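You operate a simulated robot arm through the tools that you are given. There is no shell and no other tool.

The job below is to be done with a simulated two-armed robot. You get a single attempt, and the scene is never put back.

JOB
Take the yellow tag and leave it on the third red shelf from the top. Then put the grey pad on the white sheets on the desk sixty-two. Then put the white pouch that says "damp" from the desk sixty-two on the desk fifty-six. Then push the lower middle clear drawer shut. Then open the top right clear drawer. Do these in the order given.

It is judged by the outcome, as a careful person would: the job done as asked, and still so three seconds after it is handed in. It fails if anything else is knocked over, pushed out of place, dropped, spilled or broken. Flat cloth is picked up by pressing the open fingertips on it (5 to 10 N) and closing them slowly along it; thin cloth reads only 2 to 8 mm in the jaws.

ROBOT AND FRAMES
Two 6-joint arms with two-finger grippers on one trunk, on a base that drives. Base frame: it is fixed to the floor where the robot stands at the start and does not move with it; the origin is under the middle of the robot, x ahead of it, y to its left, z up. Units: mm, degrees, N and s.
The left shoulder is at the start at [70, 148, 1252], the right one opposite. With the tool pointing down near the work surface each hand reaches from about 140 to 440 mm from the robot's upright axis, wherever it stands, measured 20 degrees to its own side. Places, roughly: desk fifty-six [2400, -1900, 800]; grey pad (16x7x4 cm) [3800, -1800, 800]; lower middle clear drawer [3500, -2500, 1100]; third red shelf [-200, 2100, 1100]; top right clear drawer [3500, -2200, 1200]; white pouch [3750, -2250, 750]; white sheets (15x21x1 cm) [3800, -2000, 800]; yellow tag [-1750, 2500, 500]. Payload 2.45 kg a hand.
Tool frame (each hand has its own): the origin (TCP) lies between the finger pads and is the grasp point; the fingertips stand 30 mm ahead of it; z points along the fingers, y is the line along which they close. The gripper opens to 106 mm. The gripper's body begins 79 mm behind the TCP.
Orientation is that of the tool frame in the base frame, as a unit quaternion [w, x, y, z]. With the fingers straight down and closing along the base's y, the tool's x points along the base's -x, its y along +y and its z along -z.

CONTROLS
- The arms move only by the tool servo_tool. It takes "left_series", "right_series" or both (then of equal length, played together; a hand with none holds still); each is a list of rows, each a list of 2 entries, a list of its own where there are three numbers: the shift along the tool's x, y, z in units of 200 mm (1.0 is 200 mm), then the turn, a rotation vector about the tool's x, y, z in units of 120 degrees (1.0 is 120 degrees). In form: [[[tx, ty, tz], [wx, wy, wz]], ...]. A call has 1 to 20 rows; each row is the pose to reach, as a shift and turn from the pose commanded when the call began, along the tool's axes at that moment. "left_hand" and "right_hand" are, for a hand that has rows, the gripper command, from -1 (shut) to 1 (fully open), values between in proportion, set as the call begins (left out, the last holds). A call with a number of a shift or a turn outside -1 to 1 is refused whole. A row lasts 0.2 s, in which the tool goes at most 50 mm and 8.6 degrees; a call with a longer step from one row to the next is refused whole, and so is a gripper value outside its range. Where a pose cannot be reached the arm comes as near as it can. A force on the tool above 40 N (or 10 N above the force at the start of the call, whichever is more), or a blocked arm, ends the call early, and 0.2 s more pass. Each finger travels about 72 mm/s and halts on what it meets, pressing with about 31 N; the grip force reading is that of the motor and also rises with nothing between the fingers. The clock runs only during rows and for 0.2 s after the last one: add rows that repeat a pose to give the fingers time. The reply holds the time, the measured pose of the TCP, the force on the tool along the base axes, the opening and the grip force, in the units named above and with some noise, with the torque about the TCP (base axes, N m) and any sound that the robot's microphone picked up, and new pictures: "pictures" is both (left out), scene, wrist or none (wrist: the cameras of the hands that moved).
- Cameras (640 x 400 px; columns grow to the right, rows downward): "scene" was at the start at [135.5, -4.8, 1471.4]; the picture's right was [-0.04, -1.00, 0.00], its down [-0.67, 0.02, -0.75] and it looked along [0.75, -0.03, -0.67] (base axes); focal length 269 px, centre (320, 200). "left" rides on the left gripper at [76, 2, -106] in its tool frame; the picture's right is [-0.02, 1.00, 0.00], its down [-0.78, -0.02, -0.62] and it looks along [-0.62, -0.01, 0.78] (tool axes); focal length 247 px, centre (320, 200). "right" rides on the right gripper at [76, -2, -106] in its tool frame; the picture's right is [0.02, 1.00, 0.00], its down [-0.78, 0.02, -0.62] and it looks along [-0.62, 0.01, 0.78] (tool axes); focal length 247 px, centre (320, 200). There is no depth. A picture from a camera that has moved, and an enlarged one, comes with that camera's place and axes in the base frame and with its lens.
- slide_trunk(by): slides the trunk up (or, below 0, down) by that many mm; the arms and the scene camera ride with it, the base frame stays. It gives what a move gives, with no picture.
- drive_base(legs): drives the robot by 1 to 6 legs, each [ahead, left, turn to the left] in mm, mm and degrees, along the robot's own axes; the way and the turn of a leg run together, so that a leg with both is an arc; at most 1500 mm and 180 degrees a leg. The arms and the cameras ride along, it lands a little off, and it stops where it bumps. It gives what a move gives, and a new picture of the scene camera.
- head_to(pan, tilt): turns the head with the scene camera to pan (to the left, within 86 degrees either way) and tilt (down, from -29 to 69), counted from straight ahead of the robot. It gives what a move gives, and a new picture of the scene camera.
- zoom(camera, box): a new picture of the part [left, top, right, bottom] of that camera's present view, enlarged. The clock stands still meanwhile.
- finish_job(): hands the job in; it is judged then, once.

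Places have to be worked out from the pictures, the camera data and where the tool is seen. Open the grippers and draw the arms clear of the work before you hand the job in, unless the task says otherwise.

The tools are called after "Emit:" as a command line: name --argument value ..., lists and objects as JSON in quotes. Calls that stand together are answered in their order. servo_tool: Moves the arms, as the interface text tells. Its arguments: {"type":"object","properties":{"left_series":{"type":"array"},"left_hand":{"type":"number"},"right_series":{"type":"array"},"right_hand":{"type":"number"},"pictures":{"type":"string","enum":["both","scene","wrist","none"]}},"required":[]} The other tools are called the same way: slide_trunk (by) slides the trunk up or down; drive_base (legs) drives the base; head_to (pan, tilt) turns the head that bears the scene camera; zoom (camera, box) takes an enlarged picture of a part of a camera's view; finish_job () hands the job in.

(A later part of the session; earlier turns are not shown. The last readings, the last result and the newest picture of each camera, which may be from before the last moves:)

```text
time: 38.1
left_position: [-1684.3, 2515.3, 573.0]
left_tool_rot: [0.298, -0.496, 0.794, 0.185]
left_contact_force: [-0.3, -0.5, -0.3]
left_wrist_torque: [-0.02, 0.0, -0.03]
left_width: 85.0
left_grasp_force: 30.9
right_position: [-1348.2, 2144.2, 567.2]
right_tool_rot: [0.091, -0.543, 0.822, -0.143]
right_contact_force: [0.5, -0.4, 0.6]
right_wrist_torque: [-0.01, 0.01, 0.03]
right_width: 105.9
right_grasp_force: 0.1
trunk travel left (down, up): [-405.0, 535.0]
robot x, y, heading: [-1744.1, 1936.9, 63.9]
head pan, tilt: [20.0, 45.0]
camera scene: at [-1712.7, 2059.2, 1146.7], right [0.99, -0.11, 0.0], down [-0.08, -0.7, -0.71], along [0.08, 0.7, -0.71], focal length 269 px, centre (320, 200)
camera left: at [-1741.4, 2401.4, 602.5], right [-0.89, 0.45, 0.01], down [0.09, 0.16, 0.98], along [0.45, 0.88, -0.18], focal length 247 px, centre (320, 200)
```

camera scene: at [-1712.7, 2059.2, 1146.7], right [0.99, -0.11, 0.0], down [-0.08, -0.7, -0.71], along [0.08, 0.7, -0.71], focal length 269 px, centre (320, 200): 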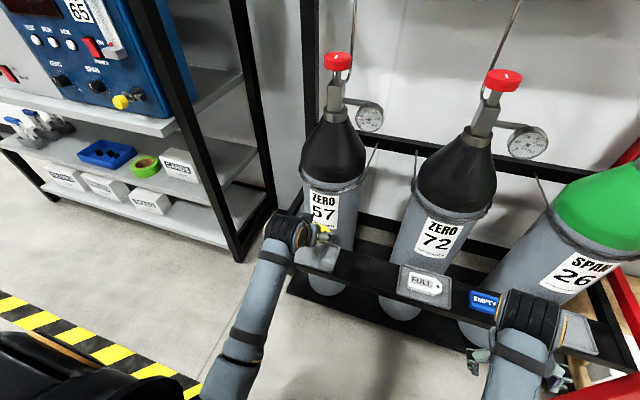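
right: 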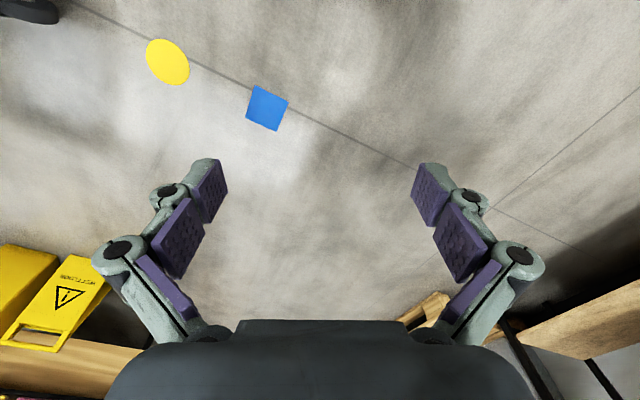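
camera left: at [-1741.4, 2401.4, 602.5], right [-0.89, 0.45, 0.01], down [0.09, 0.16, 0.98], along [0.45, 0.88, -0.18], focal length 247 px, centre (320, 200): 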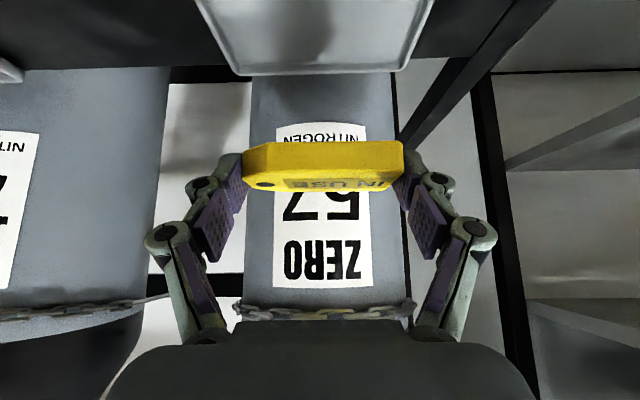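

The tag is held firmly. I back off 250 mm, raise the trunk fully, then travel right along the rack to face the third shelf.

Emit:
drive_base --legs '[[-280, 0, 0]]'

Emit:
slide_trunk --by 500

Emit:
drive_base --legs '[[0, -1250, 0]]'

Emit:
head_to --pan 0 --tilt 30

```text
time: 40.1
left_position: [-1808.3, 2266.4, 572.1]
left_tool_rot: [0.299, -0.496, 0.794, 0.185]
left_contact_force: [-0.4, -0.5, -0.4]
left_wrist_torque: [0.01, 0.0, -0.01]
left_width: 84.9
left_grasp_force: 31.1
right_position: [-1472.7, 1893.7, 567.7]
right_tool_rot: [0.092, -0.543, 0.822, -0.143]
right_contact_force: [-1.0, 0.3, -0.3]
right_wrist_torque: [0.0, 0.0, -0.01]
right_width: 106.1
right_grasp_force: 0.0
trunk travel left (down, up): [-405.0, 535.0]
robot x, y, heading: [-1870.6, 1684.8, 63.3]
head pan, tilt: [20.0, 45.0]
camera scene: at [-1836.4, 1808.9, 1146.8], right [0.99, -0.11, 0.0], down [-0.08, -0.7, -0.71], along [0.08, 0.7, -0.71], focal length 269 px, centre (320, 200)
```

scene: 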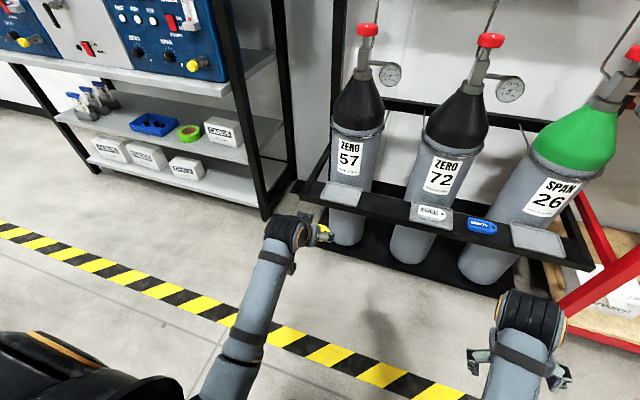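

```text
refused: 500 is not a number from -400 to 400
```

```text
time: 46.4
left_position: [-696.3, 1724.5, 572.6]
left_tool_rot: [0.297, -0.502, 0.791, 0.186]
left_contact_force: [-0.1, -0.8, -0.6]
left_wrist_torque: [-0.01, 0.02, 0.01]
left_width: 84.8
left_grasp_force: 30.9
right_position: [-354.7, 1357.1, 567.5]
right_tool_rot: [0.092, -0.548, 0.819, -0.142]
right_contact_force: [-0.3, 0.2, -0.3]
right_wrist_torque: [0.04, 0.0, 0.0]
right_width: 106.2
right_grasp_force: 0.1
trunk travel left (down, up): [-405.0, 535.0]
robot x, y, heading: [-748.9, 1141.2, 64.6]
head pan, tilt: [20.0, 45.0]
camera scene: at [-717.6, 1267.6, 1146.7], right [1.0, -0.09, 0.0], down [-0.07, -0.7, -0.71], along [0.07, 0.7, -0.71], focal length 269 px, centre (320, 200)
```

scene: 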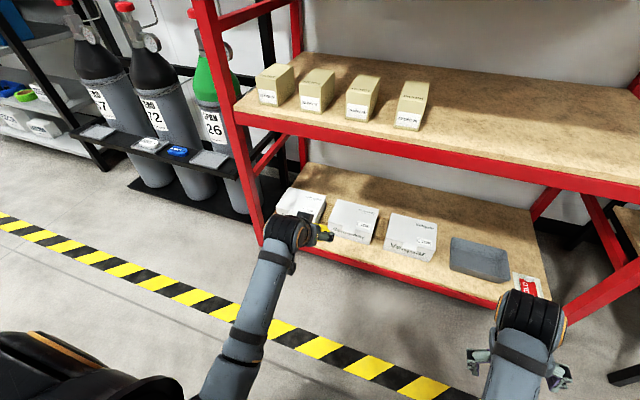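

```text
time: 47.2
left_position: [-696.3, 1723.6, 573.4]
left_tool_rot: [0.297, -0.502, 0.79, 0.187]
left_contact_force: [0.4, -0.5, -0.4]
left_wrist_torque: [-0.03, -0.01, -0.01]
left_width: 84.8
left_grasp_force: 31.3
right_position: [-354.9, 1358.4, 566.9]
right_tool_rot: [0.093, -0.548, 0.819, -0.143]
right_contact_force: [0.5, -0.5, 0.1]
right_wrist_torque: [0.02, 0.02, -0.01]
right_width: 106.1
right_grasp_force: 0.0
trunk travel left (down, up): [-405.0, 535.0]
robot x, y, heading: [-748.9, 1143.5, 64.4]
head pan, tilt: [0.0, 30.0]
camera scene: at [-686.7, 1268.4, 1169.2], right [0.9, -0.43, 0.0], down [-0.21, -0.45, -0.87], along [0.37, 0.78, -0.5], focal length 269 px, centre (320, 200)
```

scene: 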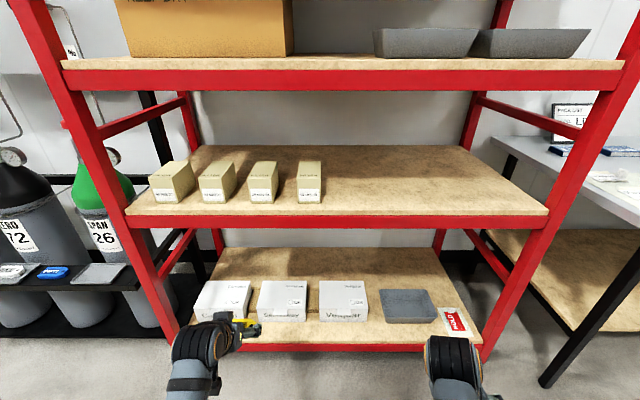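

The free gap on the third shelf lies between the cardboard box and the first bin, nearly straight ahead of the camera. I raise the trunk in two steps and look.

Emit:
slide_trunk --by 400

Emit:
slide_trunk --by 134

Emit:
head_to --pan 0 --tilt 35

```text
time: 51.0
left_position: [-696.0, 1724.2, 972.7]
left_tool_rot: [0.297, -0.502, 0.79, 0.187]
left_contact_force: [0.0, -0.4, -0.2]
left_wrist_torque: [-0.04, 0.03, -0.03]
left_width: 84.6
left_grasp_force: 31.5
right_position: [-354.9, 1357.7, 966.9]
right_tool_rot: [0.093, -0.549, 0.819, -0.143]
right_contact_force: [0.1, 0.0, 0.7]
right_wrist_torque: [-0.02, -0.03, 0.01]
right_width: 106.0
right_grasp_force: 0.1
trunk travel left (down, up): [-805.0, 135.0]
robot x, y, heading: [-750.3, 1141.4, 64.5]
head pan, tilt: [0.0, 30.0]
```

```text
time: 52.6
left_position: [-695.2, 1724.1, 1106.5]
left_tool_rot: [0.298, -0.502, 0.791, 0.186]
left_contact_force: [0.4, 0.3, -0.4]
left_wrist_torque: [0.0, -0.01, 0.01]
left_width: 84.8
left_grasp_force: 31.2
right_position: [-355.8, 1357.4, 1101.9]
right_tool_rot: [0.093, -0.548, 0.819, -0.142]
right_contact_force: [0.1, 0.1, 1.1]
right_wrist_torque: [-0.01, 0.0, 0.0]
right_width: 106.1
right_grasp_force: 0.0
trunk travel left (down, up): [-939.0, 1.0]
robot x, y, heading: [-745.0, 1140.8, 64.6]
head pan, tilt: [0.0, 30.0]
```

```text
time: 53.3
left_position: [-696.6, 1724.2, 1105.8]
left_tool_rot: [0.297, -0.502, 0.79, 0.187]
left_contact_force: [0.1, -0.1, 0.2]
left_wrist_torque: [0.04, 0.02, 0.01]
left_width: 84.8
left_grasp_force: 31.3
right_position: [-354.8, 1358.0, 1101.8]
right_tool_rot: [0.092, -0.548, 0.819, -0.143]
right_contact_force: [0.2, -0.9, -0.5]
right_wrist_torque: [-0.03, 0.01, -0.01]
right_width: 106.1
right_grasp_force: 0.0
trunk travel left (down, up): [-939.0, 1.0]
robot x, y, heading: [-746.6, 1140.9, 64.4]
head pan, tilt: [0.0, 35.0]
camera scene: at [-687.6, 1266.4, 1695.5], right [0.9, -0.43, 0.0], down [-0.25, -0.52, -0.82], along [0.35, 0.74, -0.57], focal length 269 px, centre (320, 200)
```

scene: 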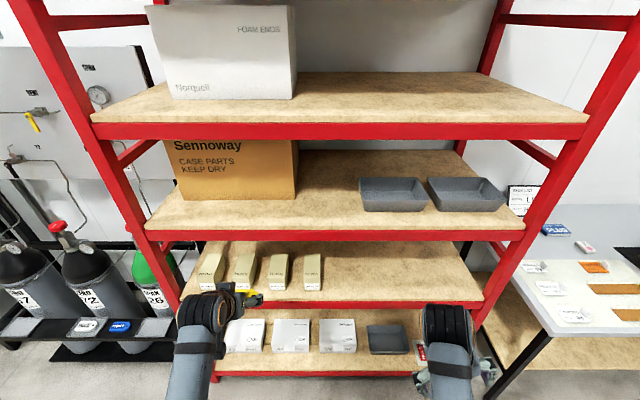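

The third shelf's top is at z≈1141, its front edge about 767 mm ahead, and the gap between box and bin is ~200 mm wide, about 28 mm right of the axis. I raise the hand 100 mm first, then shift right.

Emit:
servo_tool --left_series '[[[-0.1, 0, -0.11], [0, 0, 0]], [[-0.2, 0, -0.23], [0, 0, 0]], [[-0.33, 0, -0.377], [0, 0, 0]], [[-0.33, 0, -0.377], [0, 0, 0]]]' --pictures "none"

Emit:
drive_base --legs '[[0, -235, 0]]'

```text
time: 54.3
left_position: [-695.1, 1722.0, 1206.4]
left_tool_rot: [0.297, -0.502, 0.791, 0.187]
left_contact_force: [-1.0, 0.4, 0.3]
left_wrist_torque: [0.01, -0.02, -0.02]
left_width: 84.9
left_grasp_force: 30.8
right_position: [-354.5, 1357.6, 1099.5]
right_tool_rot: [0.093, -0.548, 0.819, -0.143]
right_contact_force: [-0.9, 0.5, -1.0]
right_wrist_torque: [0.01, 0.02, 0.0]
right_width: 105.6
right_grasp_force: 0.1
trunk travel left (down, up): [-939.0, 1.0]
robot x, y, heading: [-748.7, 1146.7, 64.5]
head pan, tilt: [0.0, 35.0]
```

```text
time: 56.1
left_position: [-484.2, 1622.2, 1205.4]
left_tool_rot: [0.298, -0.503, 0.79, 0.187]
left_contact_force: [-0.8, -0.5, 0.3]
left_wrist_torque: [-0.02, -0.03, 0.0]
left_width: 84.9
left_grasp_force: 30.7
right_position: [-141.9, 1256.3, 1102.0]
right_tool_rot: [0.093, -0.549, 0.818, -0.144]
right_contact_force: [0.8, -0.9, 0.3]
right_wrist_torque: [-0.01, 0.0, -0.02]
right_width: 106.0
right_grasp_force: 0.1
trunk travel left (down, up): [-939.0, 1.0]
robot x, y, heading: [-534.0, 1041.1, 64.4]
head pan, tilt: [0.0, 35.0]
camera scene: at [-476.5, 1166.0, 1695.5], right [0.9, -0.43, 0.0], down [-0.24, -0.52, -0.82], along [0.35, 0.74, -0.57], focal length 269 px, centre (320, 200)
```

scene: 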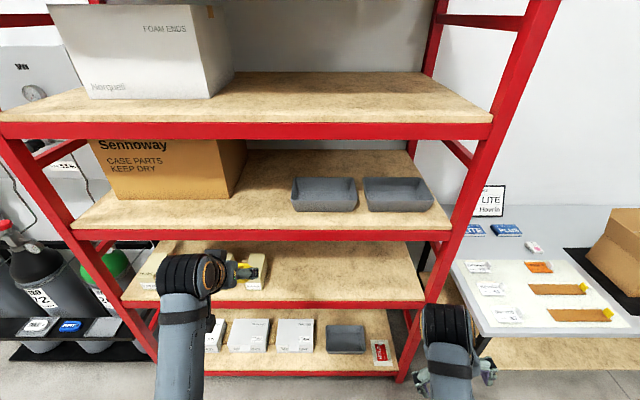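

The tag is aligned with the gap centre (both about 205 mm left). I drive ahead 230 mm, which brings the tag just over the shelf's front edge, well above the board.

Emit:
drive_base --legs '[[230, 0, 0]]'

Emit:
zoom --camera "left" --box '[0, 0, 640, 400]'

```text
time: 57.8
left_position: [-384.6, 1824.3, 1207.8]
left_tool_rot: [0.298, -0.502, 0.79, 0.188]
left_contact_force: [-0.8, 0.4, 0.0]
left_wrist_torque: [0.03, -0.02, -0.01]
left_width: 84.9
left_grasp_force: 31.4
right_position: [-43.8, 1459.7, 1103.5]
right_tool_rot: [0.094, -0.549, 0.818, -0.142]
right_contact_force: [-0.3, -0.8, -0.2]
right_wrist_torque: [0.01, 0.02, 0.02]
right_width: 105.9
right_grasp_force: 0.0
trunk travel left (down, up): [-939.0, 1.0]
robot x, y, heading: [-439.8, 1243.0, 64.6]
head pan, tilt: [0.0, 35.0]
camera scene: at [-377.9, 1366.2, 1695.9], right [0.9, -0.43, 0.0], down [-0.25, -0.52, -0.82], along [0.35, 0.74, -0.57], focal length 269 px, centre (320, 200)
```

scene: 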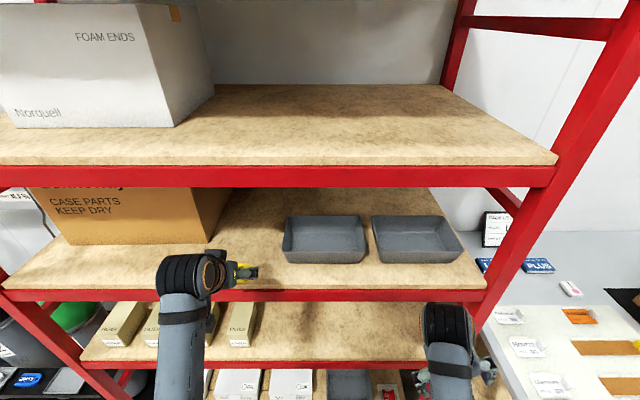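

```text
1.00 times, centred on (320, 200) of left (not enlarged: the box is as wide or as high as the picture)
camera zoom: at [-441.3, 1709.2, 1237.2], right [-0.9, 0.44, 0.01], down [0.09, 0.16, 0.98], along [0.43, 0.88, -0.18], focal length 247 px, centre (320, 200)
```

zoom: 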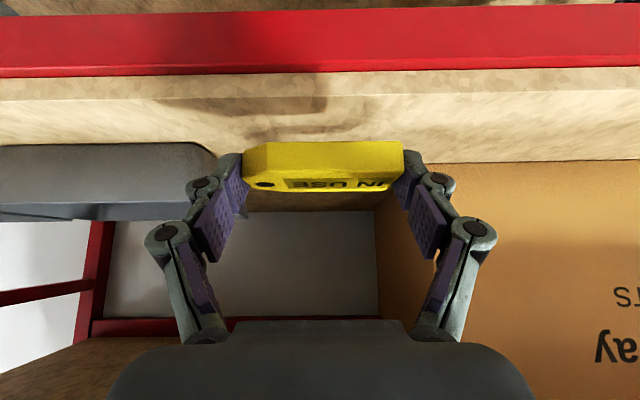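

The gap is clear: bin from 102 mm left, box from ~330 mm left, tag at 206. I extend 75 mm forward over the board, then check before lowering.

Emit:
servo_tool --left_series '[[[-0.1, 0, 0.085], [0, 0, 0]], [[-0.2, 0, 0.17], [0, 0, 0]], [[-0.283, 0, 0.247], [0, 0, 0]], [[-0.283, 0, 0.247], [0, 0, 0]]]'

```text
time: 58.8
left_position: [-350.4, 1893.9, 1206.0]
left_tool_rot: [0.298, -0.502, 0.79, 0.187]
left_contact_force: [0.4, -0.1, -0.3]
left_wrist_torque: [0.0, 0.01, -0.01]
left_width: 84.8
left_grasp_force: 31.0
right_position: [-42.1, 1460.6, 1101.6]
right_tool_rot: [0.093, -0.549, 0.819, -0.142]
right_contact_force: [-0.5, 0.6, 0.5]
right_wrist_torque: [-0.02, -0.01, -0.01]
right_width: 106.2
right_grasp_force: 0.1
trunk travel left (down, up): [-939.0, 1.0]
robot x, y, heading: [-439.0, 1247.1, 64.6]
head pan, tilt: [0.0, 35.0]
camera scene: at [-376.0, 1369.4, 1695.5], right [0.9, -0.43, 0.0], down [-0.25, -0.52, -0.82], along [0.35, 0.74, -0.57], focal length 269 px, centre (320, 200)
camera left: at [-407.1, 1779.8, 1235.9], right [-0.9, 0.44, 0.01], down [0.09, 0.16, 0.98], along [0.43, 0.88, -0.18], focal length 247 px, centre (320, 200)
```

scene: 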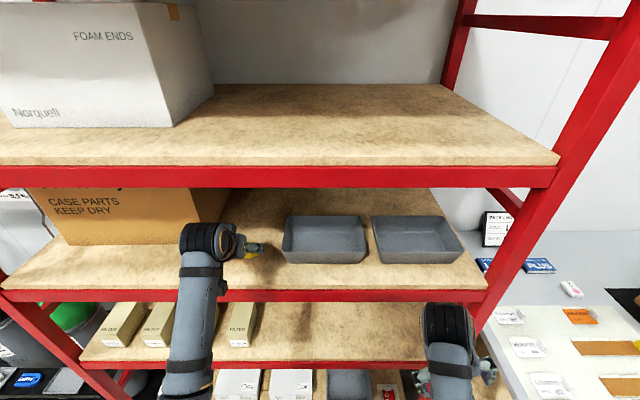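
left: 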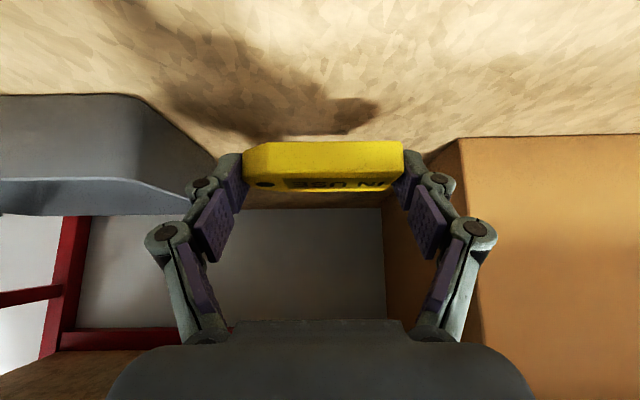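

Lowering straight down 38 mm slowly toward the board.

Emit:
servo_tool --left_series '[[[0.049, 0, 0.057], [0, 0, 0]], [[0.082, 0, 0.094], [0, 0, 0]], [[0.107, 0, 0.122], [0, 0, 0]], [[0.125, 0, 0.143], [0, 0, 0]], [[0.125, 0, 0.143], [0, 0, 0]]]' --pictures "wrist"

```text
time: 60.0
left_position: [-352.4, 1893.8, 1168.8]
left_tool_rot: [0.297, -0.502, 0.791, 0.187]
left_contact_force: [0.0, 0.2, -0.7]
left_wrist_torque: [0.01, 0.03, 0.03]
left_width: 84.7
left_grasp_force: 31.2
right_position: [-43.2, 1461.5, 1102.0]
right_tool_rot: [0.093, -0.549, 0.819, -0.143]
right_contact_force: [-0.7, -0.3, 0.5]
right_wrist_torque: [0.05, -0.01, 0.03]
right_width: 106.1
right_grasp_force: 0.2
trunk travel left (down, up): [-939.0, 1.0]
robot x, y, heading: [-435.7, 1245.9, 64.6]
head pan, tilt: [0.0, 35.0]
camera left: at [-407.7, 1779.9, 1198.0], right [-0.9, 0.44, 0.01], down [0.09, 0.16, 0.98], along [0.43, 0.88, -0.18], focal length 247 px, centre (320, 200)
```

left: 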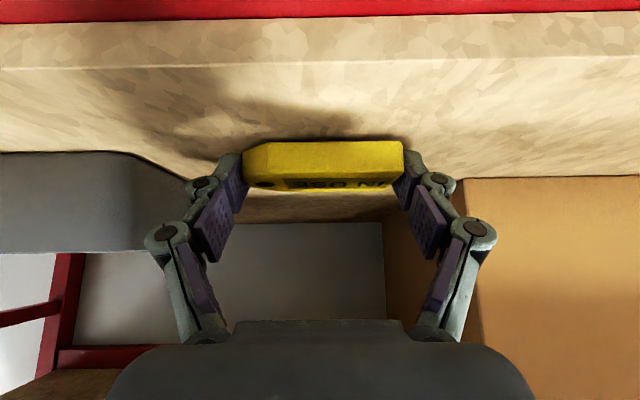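

No contact yet. I go 8 mm lower in small steps.

Emit:
servo_tool --left_series '[[[0.01, 0, 0.011], [0, 0, 0]], [[0.018, 0, 0.021], [0, 0, 0]], [[0.026, 0, 0.03], [0, 0, 0]], [[0.026, 0, 0.03], [0, 0, 0]]]' --pictures "wrist"

```text
time: 61.0
left_position: [-351.6, 1893.7, 1162.4]
left_tool_rot: [0.299, -0.501, 0.79, 0.188]
left_contact_force: [0.0, 4.0, 10.4]
left_wrist_torque: [0.32, 0.26, -0.11]
left_width: 85.1
left_grasp_force: 30.6
right_position: [-42.1, 1460.4, 1102.5]
right_tool_rot: [0.093, -0.549, 0.818, -0.142]
right_contact_force: [0.2, 0.3, -0.4]
right_wrist_torque: [0.03, 0.0, 0.02]
right_width: 106.4
right_grasp_force: 0.1
trunk travel left (down, up): [-939.0, 1.0]
robot x, y, heading: [-438.5, 1244.9, 64.5]
head pan, tilt: [0.0, 35.0]
camera left: at [-407.9, 1779.3, 1192.0], right [-0.9, 0.44, 0.01], down [0.09, 0.15, 0.98], along [0.43, 0.88, -0.18], focal length 247 px, centre (320, 200)
```

left: 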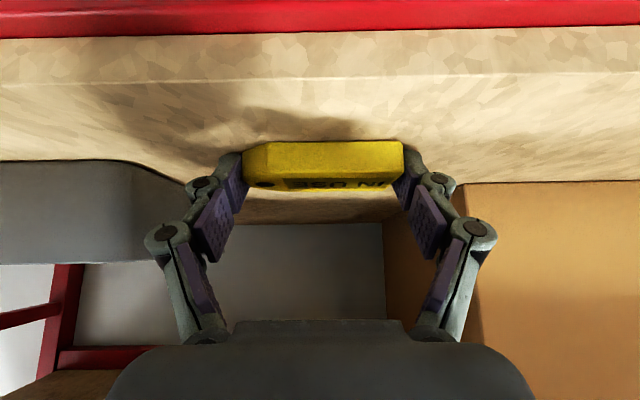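

Contact at about 10 N: the tag rests on the board. I open the fingers and hold still.

Emit:
servo_tool --left_series '[[[0, 0, 0], [0, 0, 0]], [[0, 0, 0], [0, 0, 0]], [[0, 0, 0], [0, 0, 0]]]' --left_hand 1 --pictures "wrist"

```text
time: 61.8
left_position: [-351.9, 1893.6, 1160.2]
left_tool_rot: [0.297, -0.502, 0.79, 0.188]
left_contact_force: [-0.2, -0.2, -0.4]
left_wrist_torque: [-0.01, -0.01, -0.03]
left_width: 106.0
left_grasp_force: 0.1
right_position: [-42.8, 1460.8, 1101.3]
right_tool_rot: [0.093, -0.548, 0.819, -0.142]
right_contact_force: [0.2, 1.1, -0.6]
right_wrist_torque: [0.01, 0.01, 0.0]
right_width: 106.2
right_grasp_force: 0.2
trunk travel left (down, up): [-939.0, 1.0]
robot x, y, heading: [-434.4, 1243.6, 64.4]
head pan, tilt: [0.0, 35.0]
camera left: at [-407.8, 1779.1, 1190.3], right [-0.9, 0.44, 0.01], down [0.09, 0.16, 0.98], along [0.43, 0.88, -0.18], focal length 247 px, centre (320, 200)
```

left: 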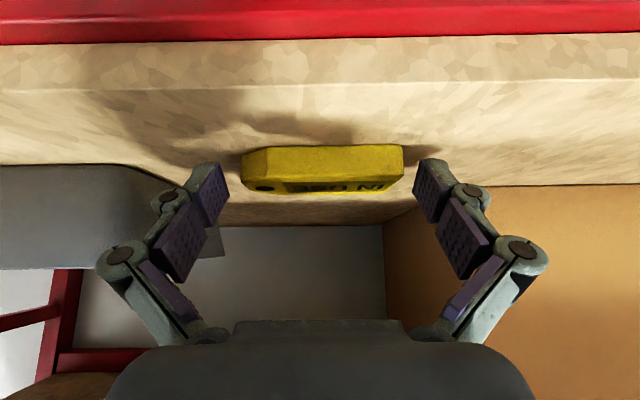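

Released; the tag lies on the board. I lift 45 mm, draw the hand back out of the shelf, then back the base off.

Emit:
servo_tool --left_series '[[[-0.07, 0, -0.085], [0, 0, 0]], [[-0.148, 0, -0.17], [0, 0, 0]], [[-0.02, 0, -0.3], [0, 0, 0]], [[0.1, 0, -0.4], [0, 0, 0]], [[0.154, 0, -0.433], [0, 0, 0]], [[0.154, 0, -0.433], [0, 0, 0]]]' --left_hand 1

Emit:
drive_base --legs '[[-350, 0, 0]]'

Emit:
zoom --camera "scene" --box '[120, 120, 440, 320]'

```text
time: 63.2
left_position: [-385.7, 1821.0, 1205.4]
left_tool_rot: [0.297, -0.502, 0.791, 0.186]
left_contact_force: [0.0, -0.2, 0.7]
left_wrist_torque: [0.01, -0.02, 0.0]
left_width: 106.1
left_grasp_force: 0.0
right_position: [-43.2, 1461.7, 1101.4]
right_tool_rot: [0.092, -0.548, 0.819, -0.143]
right_contact_force: [0.3, -0.8, -0.8]
right_wrist_torque: [0.01, 0.01, 0.02]
right_width: 105.9
right_grasp_force: 0.1
trunk travel left (down, up): [-939.0, 1.0]
robot x, y, heading: [-436.2, 1247.8, 64.7]
head pan, tilt: [0.0, 35.0]
camera scene: at [-375.8, 1370.1, 1695.5], right [0.9, -0.43, 0.0], down [-0.25, -0.52, -0.82], along [0.35, 0.74, -0.57], focal length 269 px, centre (320, 200)
camera left: at [-441.9, 1707.1, 1234.7], right [-0.9, 0.44, 0.01], down [0.09, 0.16, 0.98], along [0.43, 0.88, -0.18], focal length 247 px, centre (320, 200)
```

scene: 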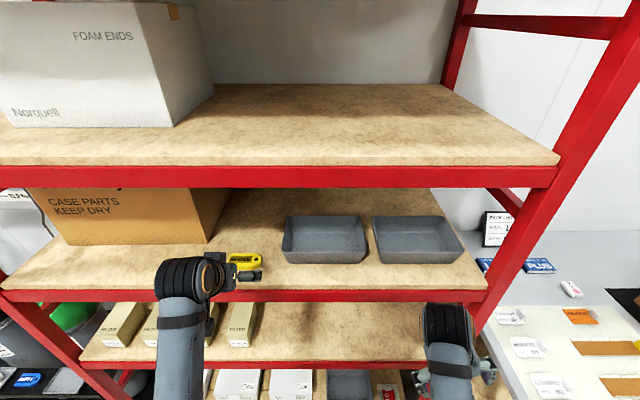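
left: 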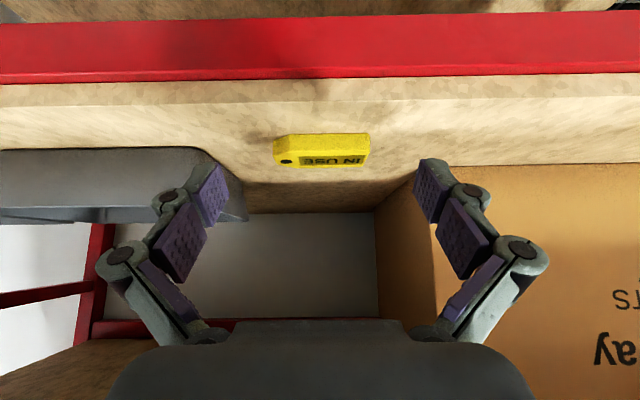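

```text
time: 65.4
left_position: [-530.7, 1512.1, 1204.1]
left_tool_rot: [0.296, -0.5, 0.792, 0.185]
left_contact_force: [-0.3, 0.8, -0.1]
left_wrist_torque: [0.0, -0.05, 0.01]
left_width: 105.9
left_grasp_force: 0.1
right_position: [-190.8, 1150.5, 1100.8]
right_tool_rot: [0.092, -0.546, 0.82, -0.144]
right_contact_force: [0.5, 0.2, 0.1]
right_wrist_torque: [-0.01, 0.02, 0.0]
right_width: 105.9
right_grasp_force: 0.0
trunk travel left (down, up): [-939.0, 1.0]
robot x, y, heading: [-589.1, 932.4, 64.3]
head pan, tilt: [0.0, 35.0]
camera scene: at [-522.8, 1061.1, 1695.2], right [0.9, -0.43, 0.0], down [-0.25, -0.52, -0.82], along [0.35, 0.74, -0.58], focal length 269 px, centre (320, 200)
```

scene: 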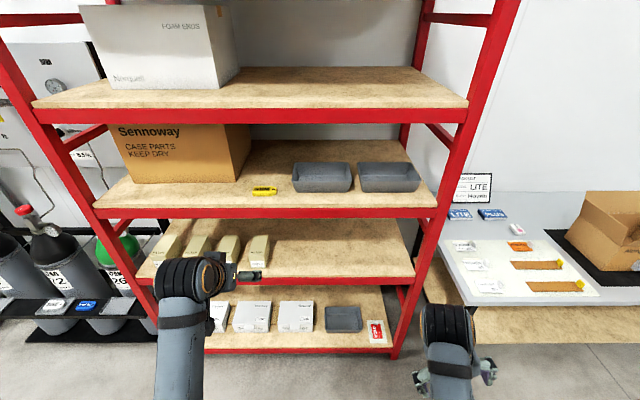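

```text
2.00 times, centred on (280, 220) of scene
camera zoom: at [-522.8, 1061.1, 1695.2], right [0.9, -0.43, 0.0], down [-0.25, -0.52, -0.82], along [0.35, 0.74, -0.58], focal length 538 px, centre (400, 160)
```

zoom: 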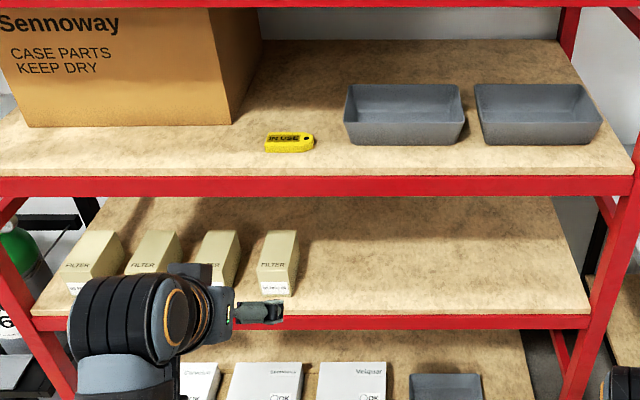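

The tag lies on the third shelf. Now I drive back to the open start area and turn toward desk sixty-two, lowering the trunk to the starting height.

Emit:
drive_base --legs '[[-584, -935, 0], [0, 0, -90]]'

Emit:
slide_trunk --by -215

Emit:
head_to --pan 0 --tilt 15

```text
time: 74.9
left_position: [594.7, -44.8, 1205.0]
left_tool_rot: [0.343, 0.198, 0.915, -0.075]
left_contact_force: [-0.8, -0.3, -0.1]
left_wrist_torque: [-0.01, -0.02, 0.02]
left_width: 106.1
left_grasp_force: 0.1
right_position: [238.4, -390.6, 1102.0]
right_tool_rot: [-0.034, 0.186, 0.968, -0.167]
right_contact_force: [0.4, 0.6, -0.4]
right_wrist_torque: [-0.01, 0.02, -0.02]
right_width: 105.6
right_grasp_force: 0.0
trunk travel left (down, up): [-939.0, 1.0]
robot x, y, heading: [19.4, -1.9, -24.9]
head pan, tilt: [0.0, 35.0]
camera scene: at [146.4, -59.5, 1695.5], right [-0.42, -0.91, 0.0], down [-0.52, 0.24, -0.82], along [0.74, -0.34, -0.57], focal length 269 px, centre (320, 200)
```

scene: 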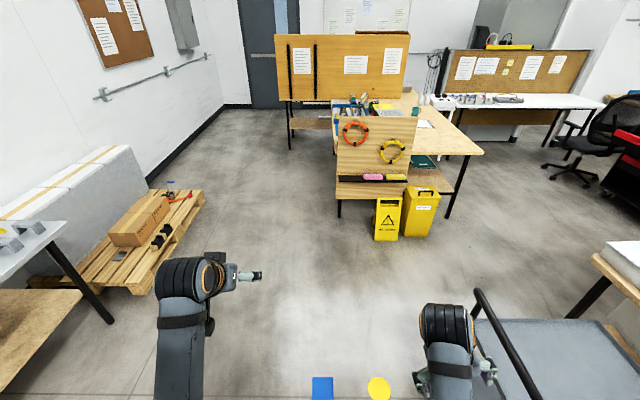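

```text
time: 77.2
left_position: [594.0, -44.2, 990.0]
left_tool_rot: [0.343, 0.199, 0.915, -0.076]
left_contact_force: [-0.2, -0.4, 0.2]
left_wrist_torque: [0.05, -0.03, -0.01]
left_width: 106.0
left_grasp_force: 0.0
right_position: [237.8, -391.6, 886.1]
right_tool_rot: [-0.034, 0.187, 0.968, -0.167]
right_contact_force: [-0.2, -0.1, -0.4]
right_wrist_torque: [0.01, 0.0, 0.0]
right_width: 106.0
right_grasp_force: 0.0
trunk travel left (down, up): [-724.0, 216.0]
robot x, y, heading: [19.8, -4.9, -24.9]
head pan, tilt: [0.0, 35.0]
```

```text
time: 78.1
left_position: [594.1, -44.0, 989.2]
left_tool_rot: [0.343, 0.2, 0.915, -0.077]
left_contact_force: [-0.8, -0.9, -0.6]
left_wrist_torque: [0.0, 0.0, -0.02]
left_width: 106.0
left_grasp_force: 0.1
right_position: [237.3, -391.6, 886.8]
right_tool_rot: [-0.034, 0.187, 0.968, -0.167]
right_contact_force: [-0.4, 0.9, -0.4]
right_wrist_torque: [-0.03, 0.03, 0.0]
right_width: 105.9
right_grasp_force: 0.0
trunk travel left (down, up): [-724.0, 216.0]
robot x, y, heading: [19.1, -1.3, -24.7]
head pan, tilt: [0.0, 15.0]
camera scene: at [151.2, -61.9, 1512.4], right [-0.42, -0.91, 0.0], down [-0.24, 0.11, -0.97], along [0.88, -0.41, -0.26], focal length 269 px, centre (320, 200)
```

scene: 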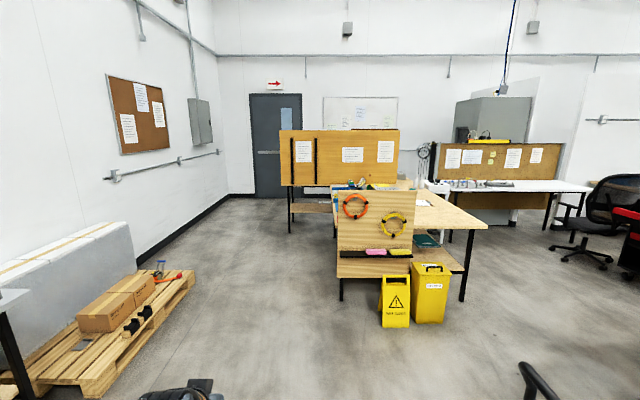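

Desk fifty-six is the table with the pegboard end; desk sixty-two stands behind the wooden panel, with its working side facing away. I drive through the gap left of the tables (right of the pallet).

Emit:
drive_base --legs '[[1300, 330, 0], [1280, 320, 0]]'

```text
time: 91.0
left_position: [3212.6, -514.4, 990.1]
left_tool_rot: [0.343, 0.194, 0.916, -0.074]
left_contact_force: [-0.3, 0.9, 0.3]
left_wrist_torque: [0.03, 0.0, 0.0]
left_width: 105.8
left_grasp_force: 0.0
right_position: [2858.0, -866.1, 886.7]
right_tool_rot: [-0.034, 0.181, 0.969, -0.167]
right_contact_force: [0.9, 1.3, -0.3]
right_wrist_torque: [0.03, -0.02, -0.01]
right_width: 106.1
right_grasp_force: 0.0
trunk travel left (down, up): [-724.0, 216.0]
robot x, y, heading: [2638.1, -477.0, -24.2]
head pan, tilt: [0.0, 15.0]
camera scene: at [2768.1, -537.1, 1512.5], right [-0.41, -0.91, 0.0], down [-0.24, 0.11, -0.97], along [0.88, -0.4, -0.26], focal length 269 px, centre (320, 200)
```

scene: 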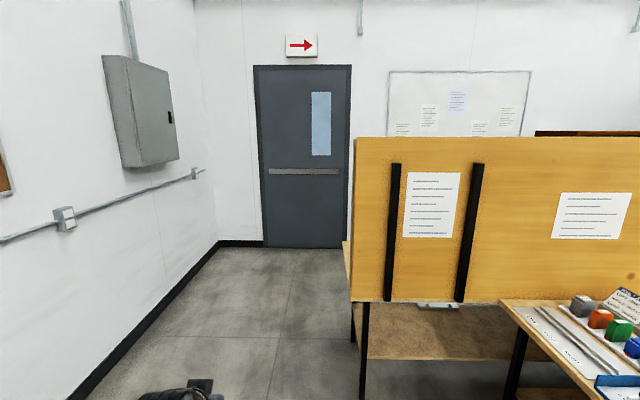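

The passage past the panel's end is clear. I continue round it into the space beyond the desk and turn about to face its working side.

Emit:
drive_base --legs '[[1400, 330, 0], [1150, -120, 0], [0, 0, 179]]'

Emit:
head_to --pan 35 --tilt 25

```text
time: 110.6
left_position: [4455.0, -1234.4, 990.7]
left_tool_rot: [-0.095, 0.903, -0.249, -0.338]
left_contact_force: [0.2, 0.5, -1.1]
left_wrist_torque: [0.0, -0.03, -0.02]
left_width: 105.9
left_grasp_force: 0.3
right_position: [4845.8, -928.8, 886.0]
right_tool_rot: [-0.165, 0.956, -0.239, 0.044]
right_contact_force: [-0.8, -0.5, 0.5]
right_wrist_torque: [0.02, 0.02, -0.03]
right_width: 106.1
right_grasp_force: 0.0
trunk travel left (down, up): [-724.0, 216.0]
robot x, y, heading: [5023.9, -1339.5, 149.2]
head pan, tilt: [0.0, 15.0]
camera scene: at [4899.8, -1268.6, 1512.5], right [0.52, 0.86, 0.0], down [0.22, -0.13, -0.97], along [-0.83, 0.5, -0.26], focal length 269 px, centre (320, 200)
```

scene: 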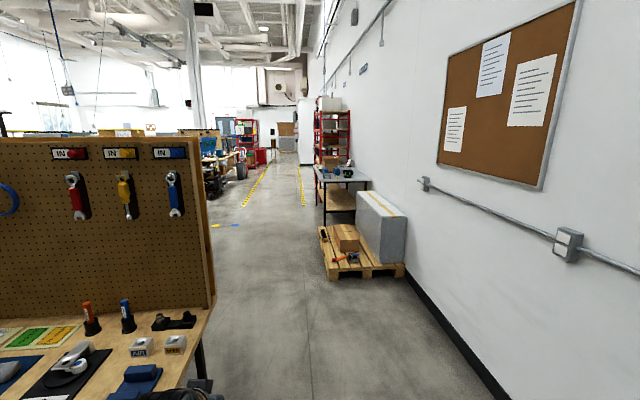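

```text
time: 111.6
left_position: [4454.8, -1233.9, 988.8]
left_tool_rot: [-0.095, 0.902, -0.249, -0.339]
left_contact_force: [0.4, 0.7, 0.2]
left_wrist_torque: [0.01, 0.01, 0.0]
left_width: 105.8
left_grasp_force: 0.1
right_position: [4847.7, -928.1, 885.8]
right_tool_rot: [-0.164, 0.956, -0.239, 0.043]
right_contact_force: [-0.3, -0.4, 0.2]
right_wrist_torque: [-0.02, 0.02, -0.02]
right_width: 105.9
right_grasp_force: 0.0
trunk travel left (down, up): [-724.0, 216.0]
robot x, y, heading: [5020.7, -1339.7, 148.6]
head pan, tilt: [35.0, 25.0]
camera scene: at [4887.8, -1322.9, 1496.3], right [-0.07, 1.0, 0.0], down [0.42, 0.03, -0.91], along [-0.9, -0.06, -0.42], focal length 269 px, centre (320, 200)
```

scene: 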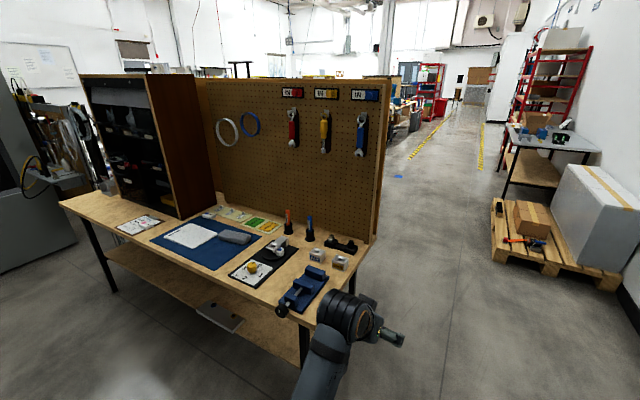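

I see desk sixty-two: blue mat with white sheets and grey pad, pouch further left, drawer cabinet at the back left. Its front edge runs at heading ~64.5°, so I square up (turn 6°) and slide left in front of it.

Emit:
drive_base --legs '[[0, 0, 6], [40, 1030, 0]]'

Emit:
head_to --pan 0 --tilt 35

```text
time: 117.5
left_position: [3966.7, -2222.7, 990.2]
left_tool_rot: [-0.078, 0.914, -0.203, -0.343]
left_contact_force: [-0.5, 0.5, 0.4]
left_wrist_torque: [-0.02, -0.01, -0.01]
left_width: 105.9
left_grasp_force: 0.1
right_position: [4326.9, -1877.7, 886.3]
right_tool_rot: [-0.166, 0.967, -0.189, 0.035]
right_contact_force: [-0.2, -0.1, -0.7]
right_wrist_torque: [-0.02, 0.01, -0.04]
right_width: 105.8
right_grasp_force: 0.0
trunk travel left (down, up): [-724.0, 216.0]
robot x, y, heading: [4546.3, -2272.4, 155.0]
head pan, tilt: [35.0, 25.0]
camera scene: at [4407.3, -2267.3, 1496.3], right [-0.17, 0.99, 0.0], down [0.42, 0.07, -0.91], along [-0.89, -0.15, -0.42], focal length 269 px, centre (320, 200)
```

scene: 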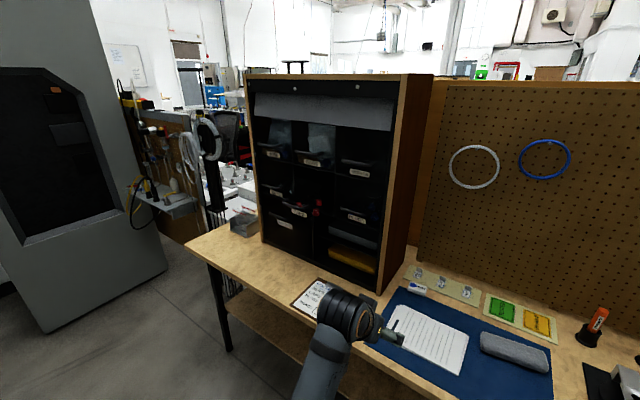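

```text
time: 118.5
left_position: [3966.7, -2223.1, 991.3]
left_tool_rot: [-0.077, 0.914, -0.203, -0.342]
left_contact_force: [-0.5, -0.6, -0.3]
left_wrist_torque: [0.01, 0.03, 0.03]
left_width: 106.1
left_grasp_force: 0.1
right_position: [4326.1, -1878.6, 887.8]
right_tool_rot: [-0.167, 0.967, -0.189, 0.035]
right_contact_force: [-0.5, -0.1, 0.3]
right_wrist_torque: [0.0, 0.03, -0.01]
right_width: 105.9
right_grasp_force: 0.1
trunk travel left (down, up): [-724.0, 216.0]
robot x, y, heading: [4539.4, -2268.8, 154.8]
head pan, tilt: [0.0, 35.0]
camera scene: at [4418.4, -2214.2, 1480.5], right [0.43, 0.91, 0.0], down [0.52, -0.24, -0.82], along [-0.74, 0.35, -0.57], focal length 269 px, centre (320, 200)
```

scene: 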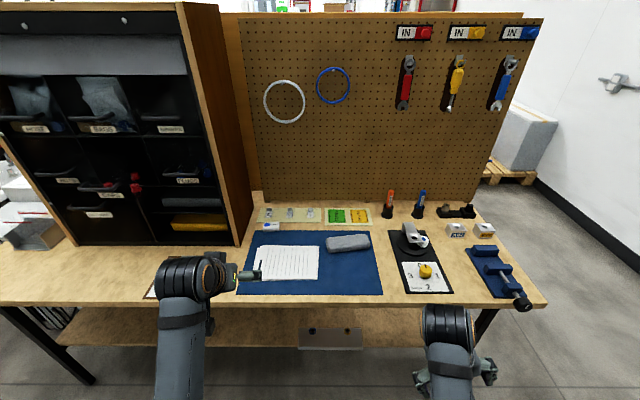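

Good frontal view. I zoom on the desk items and on the drawer cabinet.

Emit:
zoom --camera "scene" --box '[140, 190, 400, 352]'

Emit:
zoom --camera "scene" --box '[0, 50, 256, 250]'

```text
2.46 times, centred on (270, 271) of scene
camera zoom: at [4418.4, -2214.2, 1480.5], right [0.43, 0.91, 0.0], down [0.52, -0.24, -0.82], along [-0.74, 0.35, -0.57], focal length 662 px, centre (443, 25)
```

zoom: 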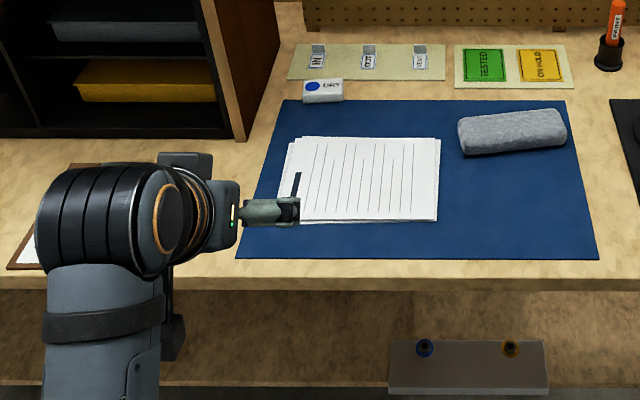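

```text
2.00 times, centred on (128, 150) of scene
camera zoom: at [4418.4, -2214.2, 1480.5], right [0.43, 0.91, 0.0], down [0.52, -0.24, -0.82], along [-0.74, 0.35, -0.57], focal length 538 px, centre (704, 300)
```

zoom: 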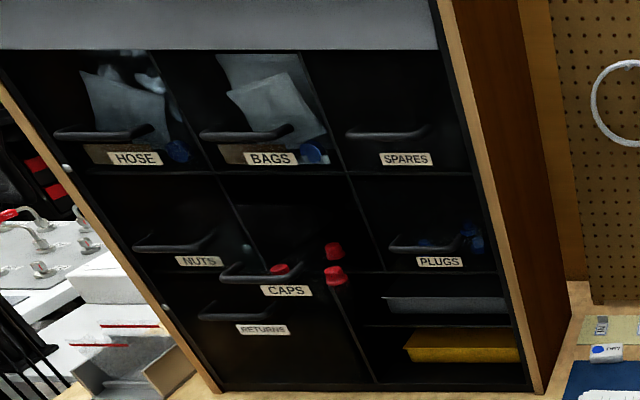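

The "DRY" pouch lies by the mat; the damp one must be near the clipboard hidden by my left hand. First I un-fold the right hand into a pitched, higher parking pose so both hands clear the desk.

Emit:
servo_tool --right_series '[[[-0.15, 0, -0.1], [-0.054, 0, 0]], [[-0.3, 0, -0.2], [-0.108, 0, 0]], [[-0.45, 0, -0.3], [-0.163, 0, 0]], [[-0.5, 0, -0.35], [-0.163, 0, 0]], [[-0.5, 0, -0.35], [-0.163, 0, 0]]]' --pictures "none"

```text
time: 119.8
left_position: [3965.8, -2223.1, 989.6]
left_tool_rot: [-0.077, 0.914, -0.202, -0.343]
left_contact_force: [-1.5, -0.4, -0.1]
left_wrist_torque: [-0.02, 0.0, -0.01]
left_width: 106.1
left_grasp_force: 0.1
right_position: [4222.8, -1835.4, 865.7]
right_tool_rot: [0.0, 0.981, -0.192, 0.001]
right_contact_force: [-0.3, -0.7, 0.4]
right_wrist_torque: [-0.05, 0.02, 0.03]
right_width: 106.2
right_grasp_force: 0.1
right hand out of reach, approached as far as the arm can: row 1, 2, 3, 4, 5
trunk travel left (down, up): [-724.0, 216.0]
robot x, y, heading: [4540.5, -2268.5, 154.7]
head pan, tilt: [0.0, 35.0]
```

With the tool vertical the hand can't go higher than z≈865 here. I test the left hand in the tool-down pose at the same reach (ahead ~540, z 800) in the free air before the desk.

Emit:
servo_tool --left_series '[[[0.125, 0, 0.143], [0, 0.068, 0]], [[0.25, 0, 0.286], [0, 0.137, 0]], [[0.375, 0, 0.43], [0, 0.205, 0]], [[0.5, 0, 0.573], [0, 0.274, 0]], [[0.626, 0, 0.716], [0, 0.342, 0]], [[0.626, 0, 0.716], [0, 0.342, 0]]]' --pictures "scene"

```text
time: 121.2
left_position: [3968.2, -2221.8, 799.4]
left_tool_rot: [-0.001, 0.976, -0.217, -0.001]
left_contact_force: [0.2, 0.2, 0.4]
left_wrist_torque: [0.04, 0.0, 0.02]
left_width: 106.0
left_grasp_force: 0.0
right_position: [4224.3, -1836.1, 867.0]
right_tool_rot: [0.0, 0.981, -0.193, 0.001]
right_contact_force: [-0.8, -0.6, -0.5]
right_wrist_torque: [0.01, -0.01, -0.02]
right_width: 106.2
right_grasp_force: 0.0
trunk travel left (down, up): [-724.0, 216.0]
robot x, y, heading: [4542.6, -2271.1, 154.8]
head pan, tilt: [0.0, 35.0]
camera scene: at [4419.3, -2214.5, 1480.6], right [0.43, 0.9, 0.0], down [0.52, -0.24, -0.82], along [-0.74, 0.35, -0.57], focal length 269 px, centre (320, 200)
```

scene: 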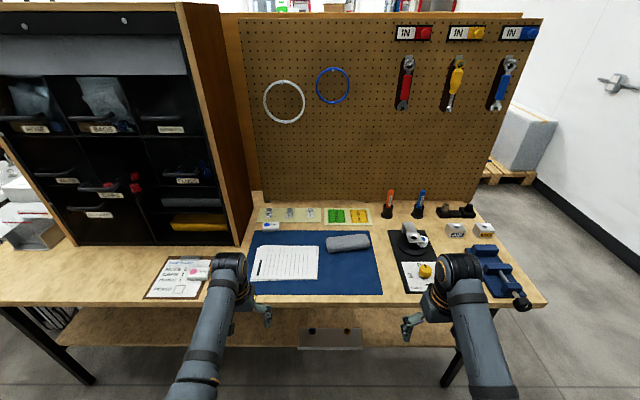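

Tool-down at 538 mm ahead and z 800 is reachable. Now I zoom on the clipboard to identify the damp pouch.

Emit:
zoom --camera "scene" --box '[130, 240, 290, 340]'

Emit:
zoom --camera "scene" --box '[230, 200, 390, 300]'

```text
4.00 times, centred on (210, 290) of scene
camera zoom: at [4419.3, -2214.5, 1480.6], right [0.43, 0.9, 0.0], down [0.52, -0.24, -0.82], along [-0.74, 0.35, -0.57], focal length 1076 px, centre (760, -160)
```

zoom: 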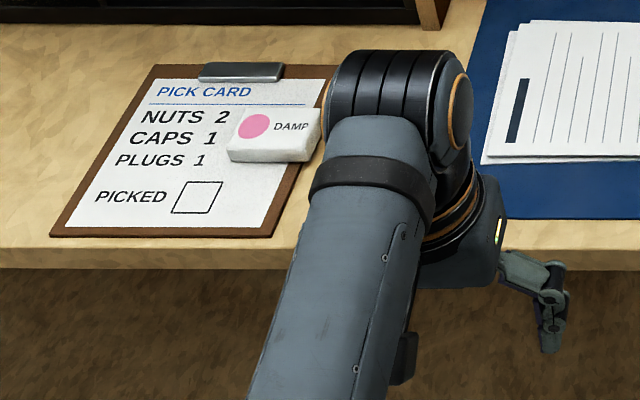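

```text
4.00 times, centred on (310, 250) of scene
camera zoom: at [4419.3, -2214.5, 1480.6], right [0.43, 0.9, 0.0], down [0.52, -0.24, -0.82], along [-0.74, 0.35, -0.57], focal length 1076 px, centre (360, 0)
```

zoom: 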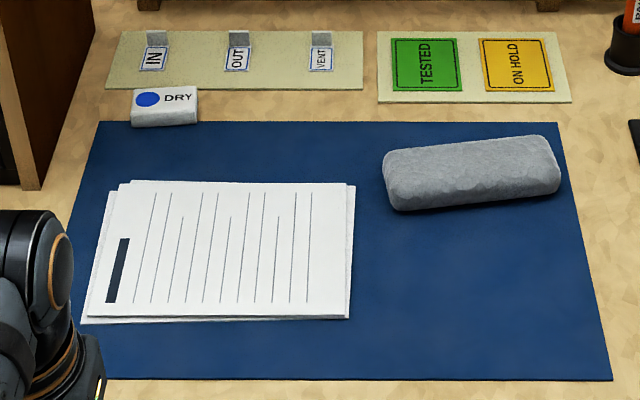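

The damp pouch (pink dot) sits on the clipboard's right part. Desk surface is about z 755, pad centre about [3801, -1808]. I pitch and raise the right hand so it passes over the items on the right end.

Emit:
servo_tool --right_series '[[[0.05, 0, -0.1], [0, -0.068, 0]], [[0.1, 0, -0.2], [0, -0.137, 0]], [[0.15, 0, -0.3], [0, -0.205, 0]], [[0.2, 0, -0.4], [0, -0.274, 0]], [[0.25, 0, -0.5], [0, -0.342, 0]], [[0.3, 0, -0.6], [0, -0.41, 0]], [[0.3, 0, -0.6], [0, -0.41, 0]]]' --pictures "scene"

```text
time: 122.8
left_position: [3969.1, -2221.4, 799.7]
left_tool_rot: [-0.001, 0.976, -0.216, -0.001]
left_contact_force: [-0.2, 0.3, 0.6]
left_wrist_torque: [0.0, 0.0, -0.01]
left_width: 105.9
left_grasp_force: 0.1
right_position: [4258.6, -1851.7, 970.1]
right_tool_rot: [-0.079, 0.893, -0.175, -0.407]
right_contact_force: [0.5, -0.4, 0.3]
right_wrist_torque: [0.0, 0.02, -0.01]
right_width: 106.0
right_grasp_force: 0.0
right hand out of reach, approached as far as the arm can: row 6, 7
trunk travel left (down, up): [-724.0, 216.0]
robot x, y, heading: [4544.7, -2273.4, 154.8]
head pan, tilt: [0.0, 35.0]
camera scene: at [4418.9, -2214.2, 1480.6], right [0.43, 0.9, 0.0], down [0.52, -0.24, -0.82], along [-0.74, 0.35, -0.57], focal length 269 px, centre (320, 200)
```

scene: 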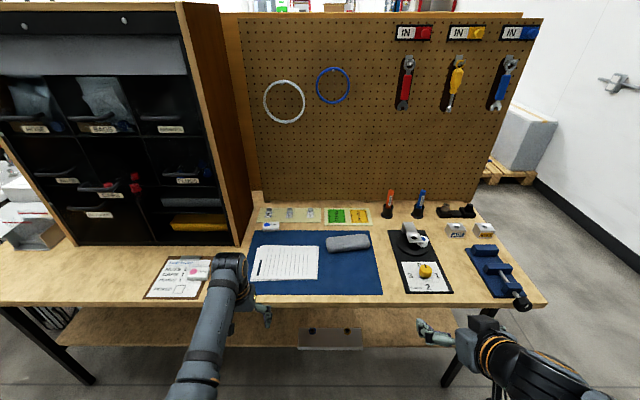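

Right hand is now high enough. I raise the left hand to ~855 and drive right and ahead so that it ends up over the pad.

Emit:
servo_tool --left_series '[[[0, 0, -0.15], [0, 0, 0]], [[0, 0, -0.28], [0, 0, 0]], [[0, 0, -0.28], [0, 0, 0]]]' --pictures "none"

Emit:
drive_base --legs '[[0, -308, 0], [250, 0, 0]]'

Emit:
zoom --camera "left" --box '[0, 0, 640, 400]'

```text
time: 123.5
left_position: [3966.8, -2221.9, 854.3]
left_tool_rot: [-0.001, 0.976, -0.216, -0.001]
left_contact_force: [-0.9, 0.8, -0.2]
left_wrist_torque: [-0.04, 0.01, 0.01]
left_width: 106.1
left_grasp_force: 0.1
right_position: [4259.0, -1850.8, 970.0]
right_tool_rot: [-0.08, 0.893, -0.175, -0.406]
right_contact_force: [0.5, -0.5, -0.2]
right_wrist_torque: [0.03, -0.02, 0.0]
right_width: 106.0
right_grasp_force: 0.1
trunk travel left (down, up): [-724.0, 216.0]
robot x, y, heading: [4541.3, -2270.6, 155.0]
head pan, tilt: [0.0, 35.0]
```

```text
time: 127.0
left_position: [3869.2, -1843.9, 854.2]
left_tool_rot: [-0.001, 0.977, -0.214, 0.0]
left_contact_force: [-0.5, 0.2, 0.0]
left_wrist_torque: [0.03, -0.01, -0.03]
left_width: 106.0
left_grasp_force: 0.1
right_position: [4159.6, -1468.0, 971.4]
right_tool_rot: [-0.078, 0.894, -0.172, -0.406]
right_contact_force: [0.3, 0.4, 0.0]
right_wrist_torque: [0.0, -0.03, -0.05]
right_width: 106.0
right_grasp_force: 0.0
trunk travel left (down, up): [-724.0, 216.0]
robot x, y, heading: [4442.3, -1887.3, 155.0]
head pan, tilt: [0.0, 35.0]
camera scene: at [4320.8, -1831.5, 1480.6], right [0.42, 0.91, 0.0], down [0.52, -0.24, -0.82], along [-0.74, 0.34, -0.57], focal length 269 px, centre (320, 200)
```

scene: 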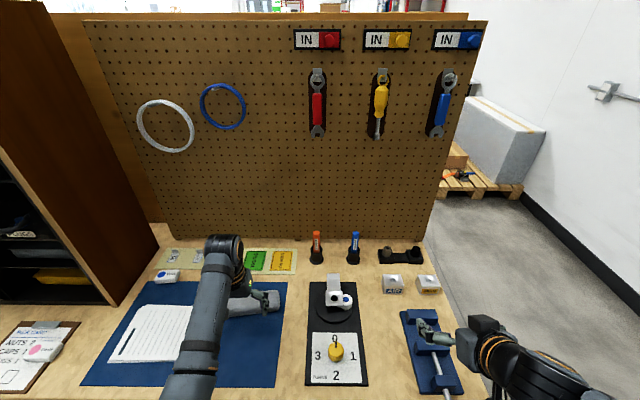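

```text
1.00 times, centred on (320, 200) of left (not enlarged: the box is as wide or as high as the picture)
camera zoom: at [3938.3, -1876.2, 961.5], right [-0.44, -0.9, 0.0], down [-0.7, 0.34, 0.62], along [-0.56, 0.27, -0.78], focal length 247 px, centre (320, 200)
```

zoom: 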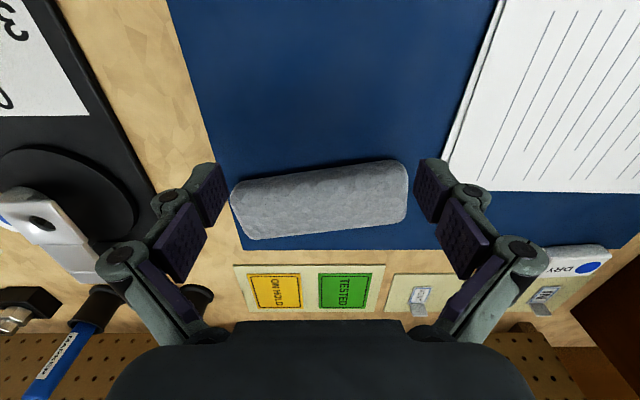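

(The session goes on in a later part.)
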